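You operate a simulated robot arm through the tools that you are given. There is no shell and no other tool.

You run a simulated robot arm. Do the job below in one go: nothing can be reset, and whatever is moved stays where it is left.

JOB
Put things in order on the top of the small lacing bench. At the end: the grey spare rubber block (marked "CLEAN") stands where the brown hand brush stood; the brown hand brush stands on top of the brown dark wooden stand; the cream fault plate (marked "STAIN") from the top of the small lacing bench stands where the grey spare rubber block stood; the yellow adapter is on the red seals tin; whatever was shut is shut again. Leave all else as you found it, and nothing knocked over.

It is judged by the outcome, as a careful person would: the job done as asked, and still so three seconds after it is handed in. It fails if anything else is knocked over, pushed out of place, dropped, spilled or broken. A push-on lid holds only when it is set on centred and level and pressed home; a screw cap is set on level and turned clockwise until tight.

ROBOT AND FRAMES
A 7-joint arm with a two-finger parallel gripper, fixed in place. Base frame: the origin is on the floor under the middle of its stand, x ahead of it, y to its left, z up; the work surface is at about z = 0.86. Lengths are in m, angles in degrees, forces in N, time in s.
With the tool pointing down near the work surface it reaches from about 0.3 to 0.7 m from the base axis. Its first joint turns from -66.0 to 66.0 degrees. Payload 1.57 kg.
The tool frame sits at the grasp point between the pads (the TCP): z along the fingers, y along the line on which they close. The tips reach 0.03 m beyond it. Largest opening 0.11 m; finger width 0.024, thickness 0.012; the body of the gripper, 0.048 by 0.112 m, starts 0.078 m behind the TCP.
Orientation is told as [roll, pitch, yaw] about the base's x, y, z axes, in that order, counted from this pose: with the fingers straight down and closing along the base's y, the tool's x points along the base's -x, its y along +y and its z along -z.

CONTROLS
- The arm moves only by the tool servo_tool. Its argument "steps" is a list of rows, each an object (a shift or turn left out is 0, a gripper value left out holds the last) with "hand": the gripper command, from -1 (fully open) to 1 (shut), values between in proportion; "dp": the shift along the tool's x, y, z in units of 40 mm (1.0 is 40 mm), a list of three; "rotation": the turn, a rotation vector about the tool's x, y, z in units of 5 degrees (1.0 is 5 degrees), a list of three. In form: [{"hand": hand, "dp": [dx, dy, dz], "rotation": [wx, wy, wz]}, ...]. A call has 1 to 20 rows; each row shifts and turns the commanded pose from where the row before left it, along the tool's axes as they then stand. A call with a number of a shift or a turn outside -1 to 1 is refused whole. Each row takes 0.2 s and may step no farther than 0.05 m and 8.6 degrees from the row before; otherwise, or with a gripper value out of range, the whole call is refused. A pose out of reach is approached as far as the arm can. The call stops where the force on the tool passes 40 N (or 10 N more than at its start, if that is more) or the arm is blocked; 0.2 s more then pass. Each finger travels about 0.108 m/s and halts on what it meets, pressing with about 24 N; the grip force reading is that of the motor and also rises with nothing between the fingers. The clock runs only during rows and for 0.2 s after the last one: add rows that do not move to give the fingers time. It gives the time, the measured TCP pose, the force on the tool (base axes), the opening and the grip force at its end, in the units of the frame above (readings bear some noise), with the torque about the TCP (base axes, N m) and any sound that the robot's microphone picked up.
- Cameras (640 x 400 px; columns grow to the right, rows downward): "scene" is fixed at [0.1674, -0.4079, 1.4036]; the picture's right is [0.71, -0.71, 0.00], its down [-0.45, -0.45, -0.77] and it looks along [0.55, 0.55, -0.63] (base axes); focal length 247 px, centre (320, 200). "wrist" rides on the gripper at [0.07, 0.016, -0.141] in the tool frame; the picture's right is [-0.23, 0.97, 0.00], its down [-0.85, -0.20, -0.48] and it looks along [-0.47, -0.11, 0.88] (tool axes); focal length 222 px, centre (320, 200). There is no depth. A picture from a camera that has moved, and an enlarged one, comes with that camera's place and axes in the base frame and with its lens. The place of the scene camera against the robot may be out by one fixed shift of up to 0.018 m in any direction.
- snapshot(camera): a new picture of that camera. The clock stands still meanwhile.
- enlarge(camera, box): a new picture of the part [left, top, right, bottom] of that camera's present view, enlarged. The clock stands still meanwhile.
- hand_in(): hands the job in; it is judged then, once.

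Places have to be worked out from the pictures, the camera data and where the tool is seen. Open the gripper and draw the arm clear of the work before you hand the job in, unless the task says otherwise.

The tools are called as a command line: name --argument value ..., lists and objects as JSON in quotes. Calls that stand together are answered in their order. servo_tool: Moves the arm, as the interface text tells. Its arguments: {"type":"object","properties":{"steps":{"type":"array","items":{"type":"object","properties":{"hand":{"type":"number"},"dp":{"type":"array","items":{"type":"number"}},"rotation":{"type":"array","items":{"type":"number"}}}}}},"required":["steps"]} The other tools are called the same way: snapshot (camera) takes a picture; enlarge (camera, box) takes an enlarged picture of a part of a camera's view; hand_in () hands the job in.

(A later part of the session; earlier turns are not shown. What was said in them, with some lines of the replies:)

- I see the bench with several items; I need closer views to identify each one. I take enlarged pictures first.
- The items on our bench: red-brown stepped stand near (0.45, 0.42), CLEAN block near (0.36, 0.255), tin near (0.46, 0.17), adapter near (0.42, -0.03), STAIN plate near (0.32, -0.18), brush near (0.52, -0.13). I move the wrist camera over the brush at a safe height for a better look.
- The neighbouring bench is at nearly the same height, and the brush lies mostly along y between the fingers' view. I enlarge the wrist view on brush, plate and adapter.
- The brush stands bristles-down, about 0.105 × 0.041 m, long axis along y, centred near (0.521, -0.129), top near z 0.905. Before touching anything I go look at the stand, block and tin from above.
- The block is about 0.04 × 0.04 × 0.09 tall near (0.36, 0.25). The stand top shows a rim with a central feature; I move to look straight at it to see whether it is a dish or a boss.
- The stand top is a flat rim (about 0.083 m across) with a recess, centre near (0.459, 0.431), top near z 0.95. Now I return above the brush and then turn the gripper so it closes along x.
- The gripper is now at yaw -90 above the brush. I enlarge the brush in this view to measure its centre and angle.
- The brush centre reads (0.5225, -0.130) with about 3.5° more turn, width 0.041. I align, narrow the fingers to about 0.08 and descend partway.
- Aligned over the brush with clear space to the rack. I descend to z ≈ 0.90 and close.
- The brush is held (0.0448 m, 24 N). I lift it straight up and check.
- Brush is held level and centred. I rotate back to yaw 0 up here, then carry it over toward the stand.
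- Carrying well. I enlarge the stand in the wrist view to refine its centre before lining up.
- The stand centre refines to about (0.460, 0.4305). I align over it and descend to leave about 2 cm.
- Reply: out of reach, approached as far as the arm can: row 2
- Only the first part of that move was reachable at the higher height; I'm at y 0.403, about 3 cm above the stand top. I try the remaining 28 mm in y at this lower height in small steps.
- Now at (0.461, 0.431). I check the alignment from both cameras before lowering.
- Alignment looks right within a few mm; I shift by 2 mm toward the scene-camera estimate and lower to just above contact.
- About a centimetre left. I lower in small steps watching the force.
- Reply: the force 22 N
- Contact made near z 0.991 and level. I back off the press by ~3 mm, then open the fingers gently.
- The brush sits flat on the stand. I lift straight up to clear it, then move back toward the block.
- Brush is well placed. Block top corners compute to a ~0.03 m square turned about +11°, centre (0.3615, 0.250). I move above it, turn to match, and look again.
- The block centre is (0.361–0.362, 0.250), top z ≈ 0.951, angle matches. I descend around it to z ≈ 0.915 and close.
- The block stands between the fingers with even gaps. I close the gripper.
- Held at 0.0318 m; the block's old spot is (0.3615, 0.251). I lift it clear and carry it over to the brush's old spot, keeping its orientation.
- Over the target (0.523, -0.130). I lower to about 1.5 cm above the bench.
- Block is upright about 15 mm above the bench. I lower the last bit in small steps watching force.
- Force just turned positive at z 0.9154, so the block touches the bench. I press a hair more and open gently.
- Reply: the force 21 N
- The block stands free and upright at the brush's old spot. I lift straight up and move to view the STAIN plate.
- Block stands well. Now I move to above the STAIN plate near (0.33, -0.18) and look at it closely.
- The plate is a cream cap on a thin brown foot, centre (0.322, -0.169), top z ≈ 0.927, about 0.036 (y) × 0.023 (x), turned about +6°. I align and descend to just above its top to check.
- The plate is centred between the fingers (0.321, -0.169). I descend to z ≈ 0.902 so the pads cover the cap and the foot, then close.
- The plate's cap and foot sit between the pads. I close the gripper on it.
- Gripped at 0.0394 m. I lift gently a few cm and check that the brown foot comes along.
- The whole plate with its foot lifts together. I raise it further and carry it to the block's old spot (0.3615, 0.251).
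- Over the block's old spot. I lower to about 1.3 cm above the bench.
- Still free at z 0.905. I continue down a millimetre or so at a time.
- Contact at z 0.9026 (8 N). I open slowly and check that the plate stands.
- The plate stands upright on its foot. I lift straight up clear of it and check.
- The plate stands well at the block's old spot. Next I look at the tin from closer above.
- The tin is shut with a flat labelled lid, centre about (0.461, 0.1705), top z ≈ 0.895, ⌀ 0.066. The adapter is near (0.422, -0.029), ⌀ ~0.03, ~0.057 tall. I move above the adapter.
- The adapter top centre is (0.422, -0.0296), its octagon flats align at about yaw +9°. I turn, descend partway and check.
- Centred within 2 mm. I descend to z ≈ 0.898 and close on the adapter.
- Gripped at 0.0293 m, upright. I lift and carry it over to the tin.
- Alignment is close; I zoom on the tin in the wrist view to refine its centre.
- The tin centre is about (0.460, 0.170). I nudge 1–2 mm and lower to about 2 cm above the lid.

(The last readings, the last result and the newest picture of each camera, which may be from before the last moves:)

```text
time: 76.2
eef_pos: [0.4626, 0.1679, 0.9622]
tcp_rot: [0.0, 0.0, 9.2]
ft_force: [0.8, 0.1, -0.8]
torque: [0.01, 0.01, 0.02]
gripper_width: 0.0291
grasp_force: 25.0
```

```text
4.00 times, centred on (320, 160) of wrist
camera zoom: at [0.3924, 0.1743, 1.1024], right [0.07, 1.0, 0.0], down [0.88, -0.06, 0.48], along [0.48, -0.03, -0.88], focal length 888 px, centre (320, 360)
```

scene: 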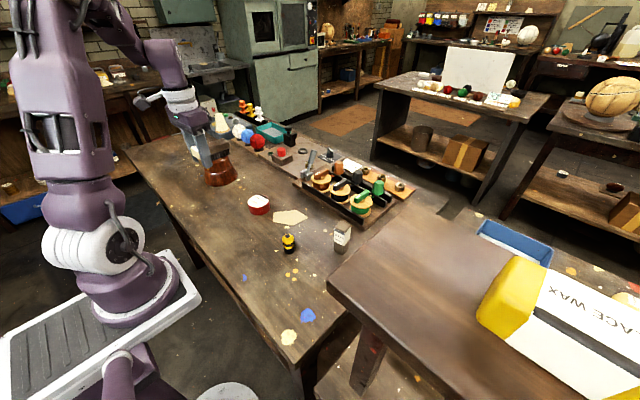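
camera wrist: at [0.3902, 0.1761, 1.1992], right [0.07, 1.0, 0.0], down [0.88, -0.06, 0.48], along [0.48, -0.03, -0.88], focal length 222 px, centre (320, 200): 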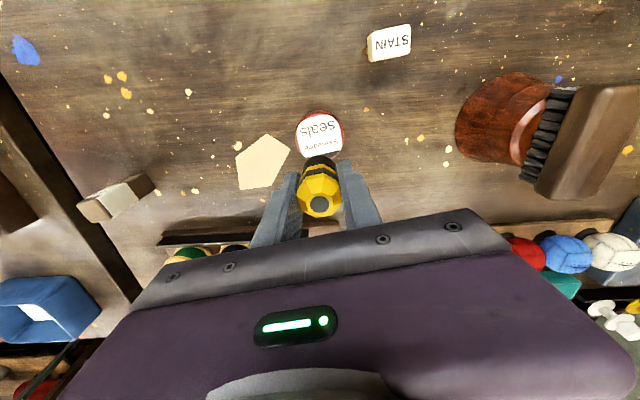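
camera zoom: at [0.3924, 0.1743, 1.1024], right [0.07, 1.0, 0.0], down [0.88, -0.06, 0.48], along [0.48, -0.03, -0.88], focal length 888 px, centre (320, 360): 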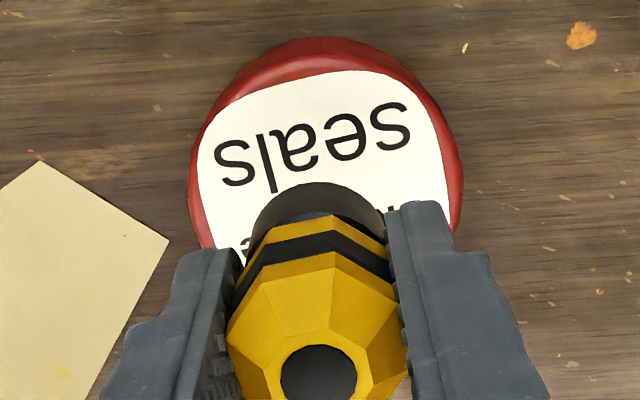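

The adapter is lined up over the lid centre. I lower further, then in millimetre steps to contact.

servo_tool --steps '[{"dp": [0, 0, 0.25]}, {"dp": [0, 0, 0.15]}, {}]'

servo_tool --steps '[{"dp": [0, 0, 0.08]}, {}]'

servo_tool --steps '[{"dp": [0, 0, 0.06]}, {}]'

```text
time: 77.0
eef_pos: [0.4622, 0.1675, 0.9464]
tcp_rot: [0.0, -0.1, 9.1]
ft_force: [-0.4, 0.1, -0.9]
torque: [-0.01, 0.0, -0.01]
gripper_width: 0.0292
grasp_force: 24.0
```

```text
time: 77.6
eef_pos: [0.4631, 0.1683, 0.9433]
tcp_rot: [0.0, 0.0, 9.2]
ft_force: [0.4, 0.3, -0.9]
torque: [-0.05, -0.01, 0.03]
gripper_width: 0.0289
grasp_force: 23.8
```

```text
time: 78.2
eef_pos: [0.463, 0.169, 0.9408]
tcp_rot: [0.0, 0.0, 9.2]
ft_force: [0.1, -0.8, -0.6]
torque: [0.0, 0.01, -0.02]
gripper_width: 0.0289
grasp_force: 23.7
```

No contact yet at z 0.941; I continue lowering in small steps.

servo_tool --steps '[{"dp": [0, 0, 0.05]}, {}]'

servo_tool --steps '[{"dp": [0, 0, 0.05]}, {}]'

servo_tool --steps '[{"dp": [0, 0, 0.04]}, {}]'

```text
time: 78.8
eef_pos: [0.4623, 0.1684, 0.939]
tcp_rot: [0.0, 0.0, 9.2]
ft_force: [-0.4, -0.7, 0.2]
torque: [0.04, -0.01, 0.02]
gripper_width: 0.029
grasp_force: 24.1
```

```text
time: 79.4
eef_pos: [0.4627, 0.1682, 0.936]
tcp_rot: [0.1, 0.0, 9.2]
ft_force: [-0.1, 0.3, -0.6]
torque: [-0.01, -0.03, 0.0]
gripper_width: 0.0292
grasp_force: 23.1
```

```text
time: 80.0
eef_pos: [0.4614, 0.1675, 0.9353]
tcp_rot: [0.0, 0.1, 9.2]
ft_force: [0.0, 0.0, -0.7]
torque: [-0.01, 0.05, 0.02]
gripper_width: 0.0292
grasp_force: 24.4
```

Still free at z 0.935. I check the gap in the scene view and keep lowering a little at a time.

enlarge --camera "scene" --box '[230, 170, 294, 210]'

servo_tool --steps '[{"dp": [0, 0, 0.04]}, {}]'

servo_tool --steps '[{"dp": [0, 0, 0.04]}, {}]'

```text
10.00 times, centred on (262, 190) of scene
camera zoom: at [0.1674, -0.4079, 1.4036], right [0.71, -0.71, 0.0], down [-0.45, -0.45, -0.77], along [0.55, 0.55, -0.63], focal length 2468 px, centre (900, 300)
```

zoom: 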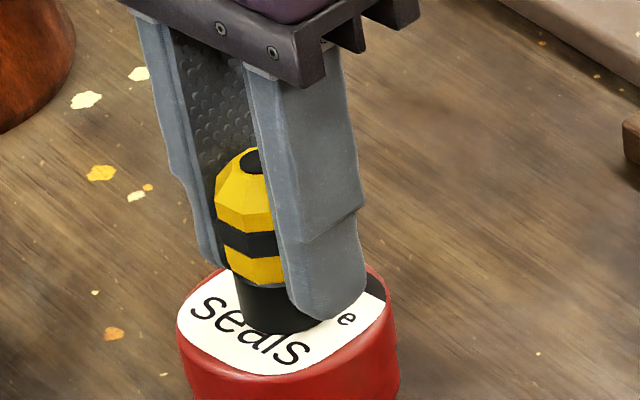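

```text
time: 80.6
eef_pos: [0.4628, 0.1685, 0.9333]
tcp_rot: [0.0, -0.1, 9.2]
ft_force: [-0.5, 0.0, -0.4]
torque: [0.02, -0.02, 0.01]
gripper_width: 0.029
grasp_force: 23.5
```

```text
time: 81.2
eef_pos: [0.4622, 0.1687, 0.9319]
tcp_rot: [-0.1, -0.2, 9.2]
ft_force: [-0.7, 0.0, 19.0]
torque: [0.02, -0.02, 0.0]
gripper_width: 0.029
grasp_force: 24.0
```

Contact at z 0.932 (19 N). I ease off slightly and open the fingers slowly.

servo_tool --steps '[{"dp": [0, 0, -0.02]}, {}]'

servo_tool --steps '[{"hand": 0.45}, {"hand": 0.38}, {"hand": 0.25}, {"hand": 0}, {}, {}]'

enlarge --camera "scene" --box '[230, 170, 294, 210]'

enlarge --camera "wrist" --box '[240, 110, 400, 210]'

```text
time: 81.8
eef_pos: [0.4634, 0.1694, 0.9334]
tcp_rot: [0.1, 0.0, 9.3]
ft_force: [0.9, 0.3, 3.7]
torque: [0.06, -0.1, 0.05]
gripper_width: 0.029
grasp_force: 24.2
```

```text
time: 83.2
eef_pos: [0.4628, 0.1691, 0.9325]
tcp_rot: [0.0, 0.0, 9.2]
ft_force: [0.0, 0.4, 0.8]
torque: [0.04, -0.01, 0.0]
gripper_width: 0.0551
grasp_force: 0.0
```

```text
10.00 times, centred on (262, 190) of scene
camera zoom: at [0.1674, -0.4079, 1.4036], right [0.71, -0.71, 0.0], down [-0.45, -0.45, -0.77], along [0.55, 0.55, -0.63], focal length 2468 px, centre (900, 300)
```

zoom: 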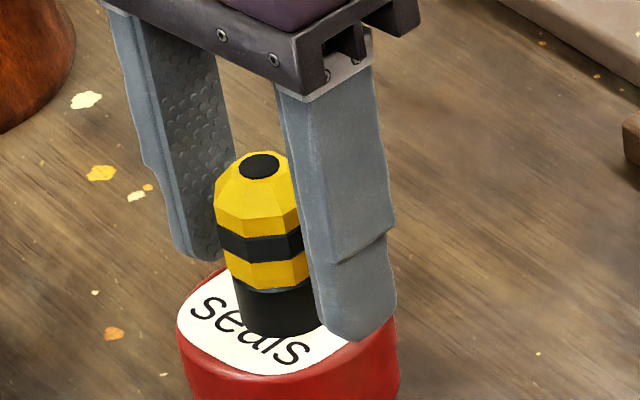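

```text
4.00 times, centred on (320, 160) of wrist
camera zoom: at [0.3925, 0.1744, 1.0731], right [0.07, 1.0, 0.0], down [0.88, -0.06, 0.48], along [0.48, -0.03, -0.88], focal length 888 px, centre (320, 360)
```

zoom: 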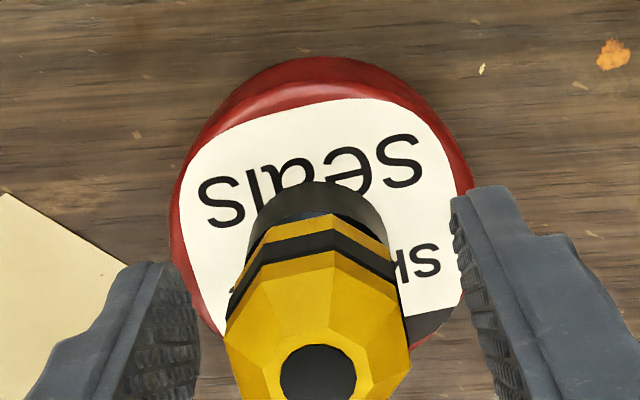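

The adapter stands free on the tin. I lift straight up and then verify everything.

servo_tool --steps '[{"dp": [0, 0, -0.4]}, {"dp": [0, 0, -0.8]}, {"dp": [0, 0, -1]}, {"dp": [0, 0, -1]}, {"dp": [0, 0, -1]}, {}]'

enlarge --camera "scene" --box '[180, 130, 340, 230]'

snapshot --camera "wrist"

```text
time: 84.6
eef_pos: [0.4617, 0.1686, 1.1017]
tcp_rot: [-0.1, 0.0, 9.2]
ft_force: [0.1, -0.6, -0.1]
torque: [-0.03, 0.0, 0.01]
gripper_width: 0.0548
grasp_force: 0.0
```

```text
4.00 times, centred on (260, 180) of scene
camera zoom: at [0.1673, -0.408, 1.4036], right [0.71, -0.71, 0.0], down [-0.45, -0.45, -0.77], along [0.55, 0.55, -0.63], focal length 987 px, centre (560, 280)
```

zoom: 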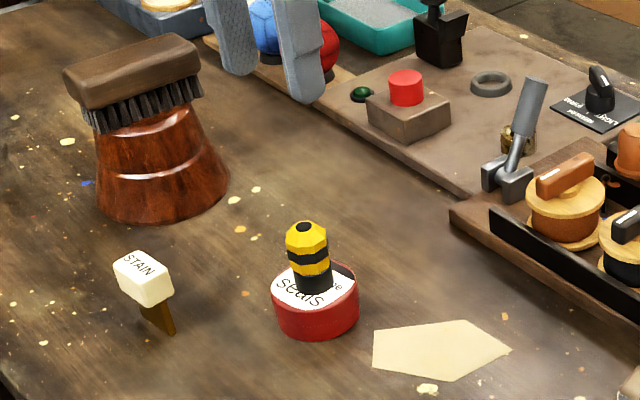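

```text
taken
camera wrist: at [0.3919, 0.1746, 1.241], right [0.07, 1.0, 0.0], down [0.88, -0.06, 0.48], along [0.48, -0.03, -0.88], focal length 222 px, centre (320, 200)
```

wrist: 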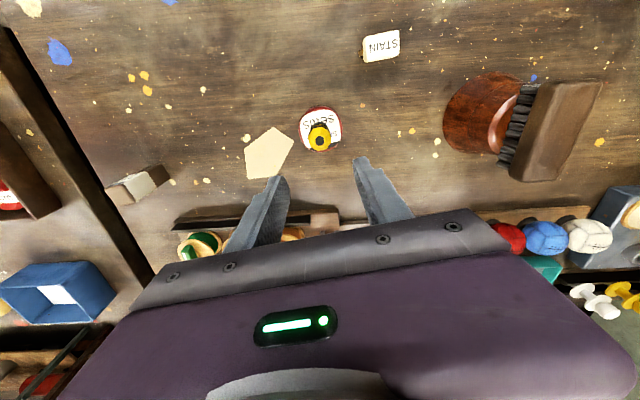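

All items are in place. I raise the arm, open the gripper and return near the starting pose, then take final pictures.

servo_tool --steps '[{"hand": -1, "dp": [0, 0, -0.8]}, {"rotation": [0, 0, 1], "dp": [0, 0, -0.8]}, {"rotation": [0, 0, 0.84], "dp": [0, 0, -0.8]}, {"dp": [0.36, -0.74, -0.5]}, {"dp": [0.36, -0.74, 0]}, {"dp": [0.36, -0.74, 0]}, {"dp": [0.36, -0.74, 0]}, {}, {}]'

snapshot --camera "scene"

snapshot --camera "wrist"

enlarge --camera "scene" --box '[180, 130, 340, 230]'

enlarge --camera "scene" --box '[270, 150, 430, 250]'

```text
time: 86.6
eef_pos: [0.4046, 0.0509, 1.2174]
tcp_rot: [0.1, 0.1, 0.0]
ft_force: [-0.2, -0.5, 0.0]
torque: [-0.01, 0.0, 0.04]
gripper_width: 0.1101
grasp_force: 0.1
```

```text
taken
```

scene: 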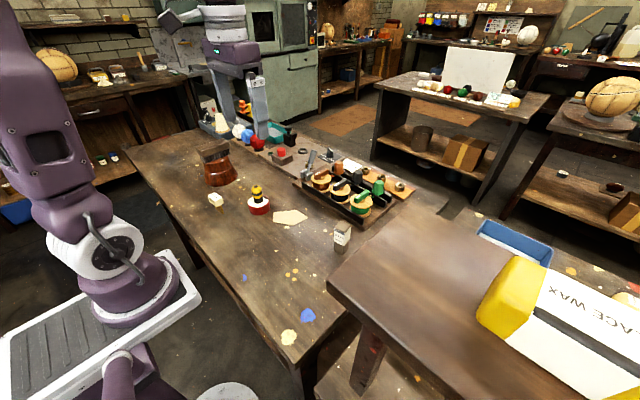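

```text
taken
camera wrist: at [0.3366, 0.0672, 1.3575], right [0.23, 0.97, 0.0], down [0.85, -0.2, 0.48], along [0.47, -0.11, -0.88], focal length 222 px, centre (320, 200)
```

wrist: 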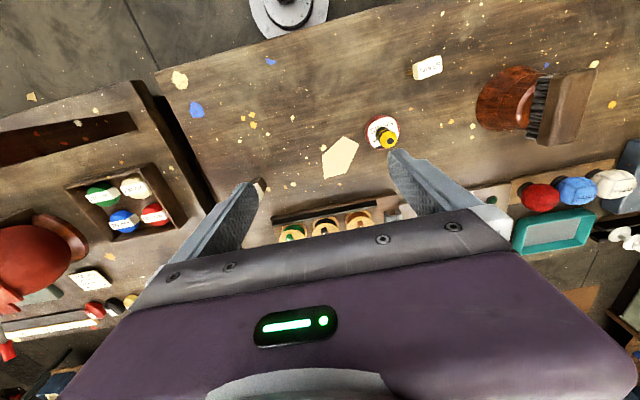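

```text
4.00 times, centred on (260, 180) of scene
camera zoom: at [0.1673, -0.408, 1.4036], right [0.71, -0.71, 0.0], down [-0.45, -0.45, -0.77], along [0.55, 0.55, -0.63], focal length 987 px, centre (560, 280)
```

zoom: 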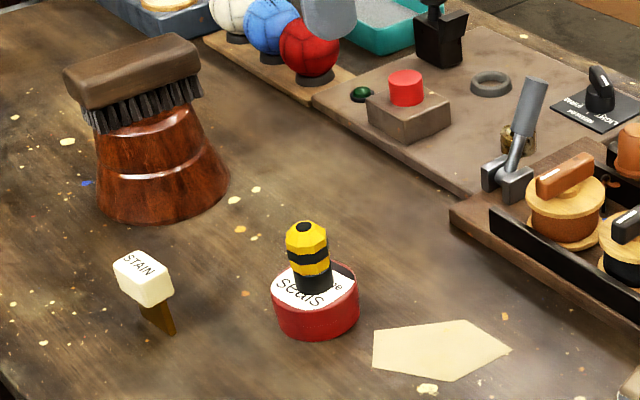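

```text
4.00 times, centred on (350, 200) of scene
camera zoom: at [0.1673, -0.408, 1.4036], right [0.71, -0.71, 0.0], down [-0.45, -0.45, -0.77], along [0.55, 0.55, -0.63], focal length 987 px, centre (200, 200)
```

zoom: 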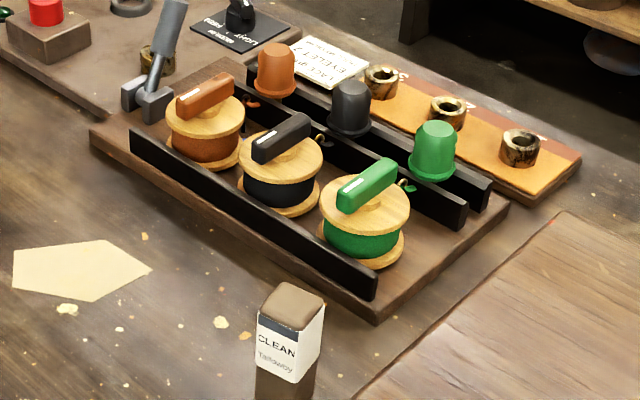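

Final pictures show the brush on the stand, the CLEAN block at the brush's spot, the STAIN plate upright at the block's spot, the adapter on the shut tin, and everything else as it was. The gripper is open and clear, so I hand in.

hand_in

```text
The job is handed in.
```

The job is handed in, and the final pictures showed everything where you asked, standing upright:

- **Brush:** the brown hand brush stands bristles-down on top of the dark wooden stand.
- **Rubber block:** the grey "CLEAN" block stands where the brush was, within a few millimetres.
- **Fault plate:** the cream "STAIN" plate stands on its brown foot where the block was, also within a few millimetres.
- **Adapter:** the yellow adapter stands on the lid of the red seals tin, roughly centred.

Nothing was opened, so the tin is still shut. I saw nothing else moved or knocked over, though not every item in the room was in view. The gripper was open and clear of the bench, near the starting pose, when I handed in. No result came back after hand-in, so I don't know how it was judged.
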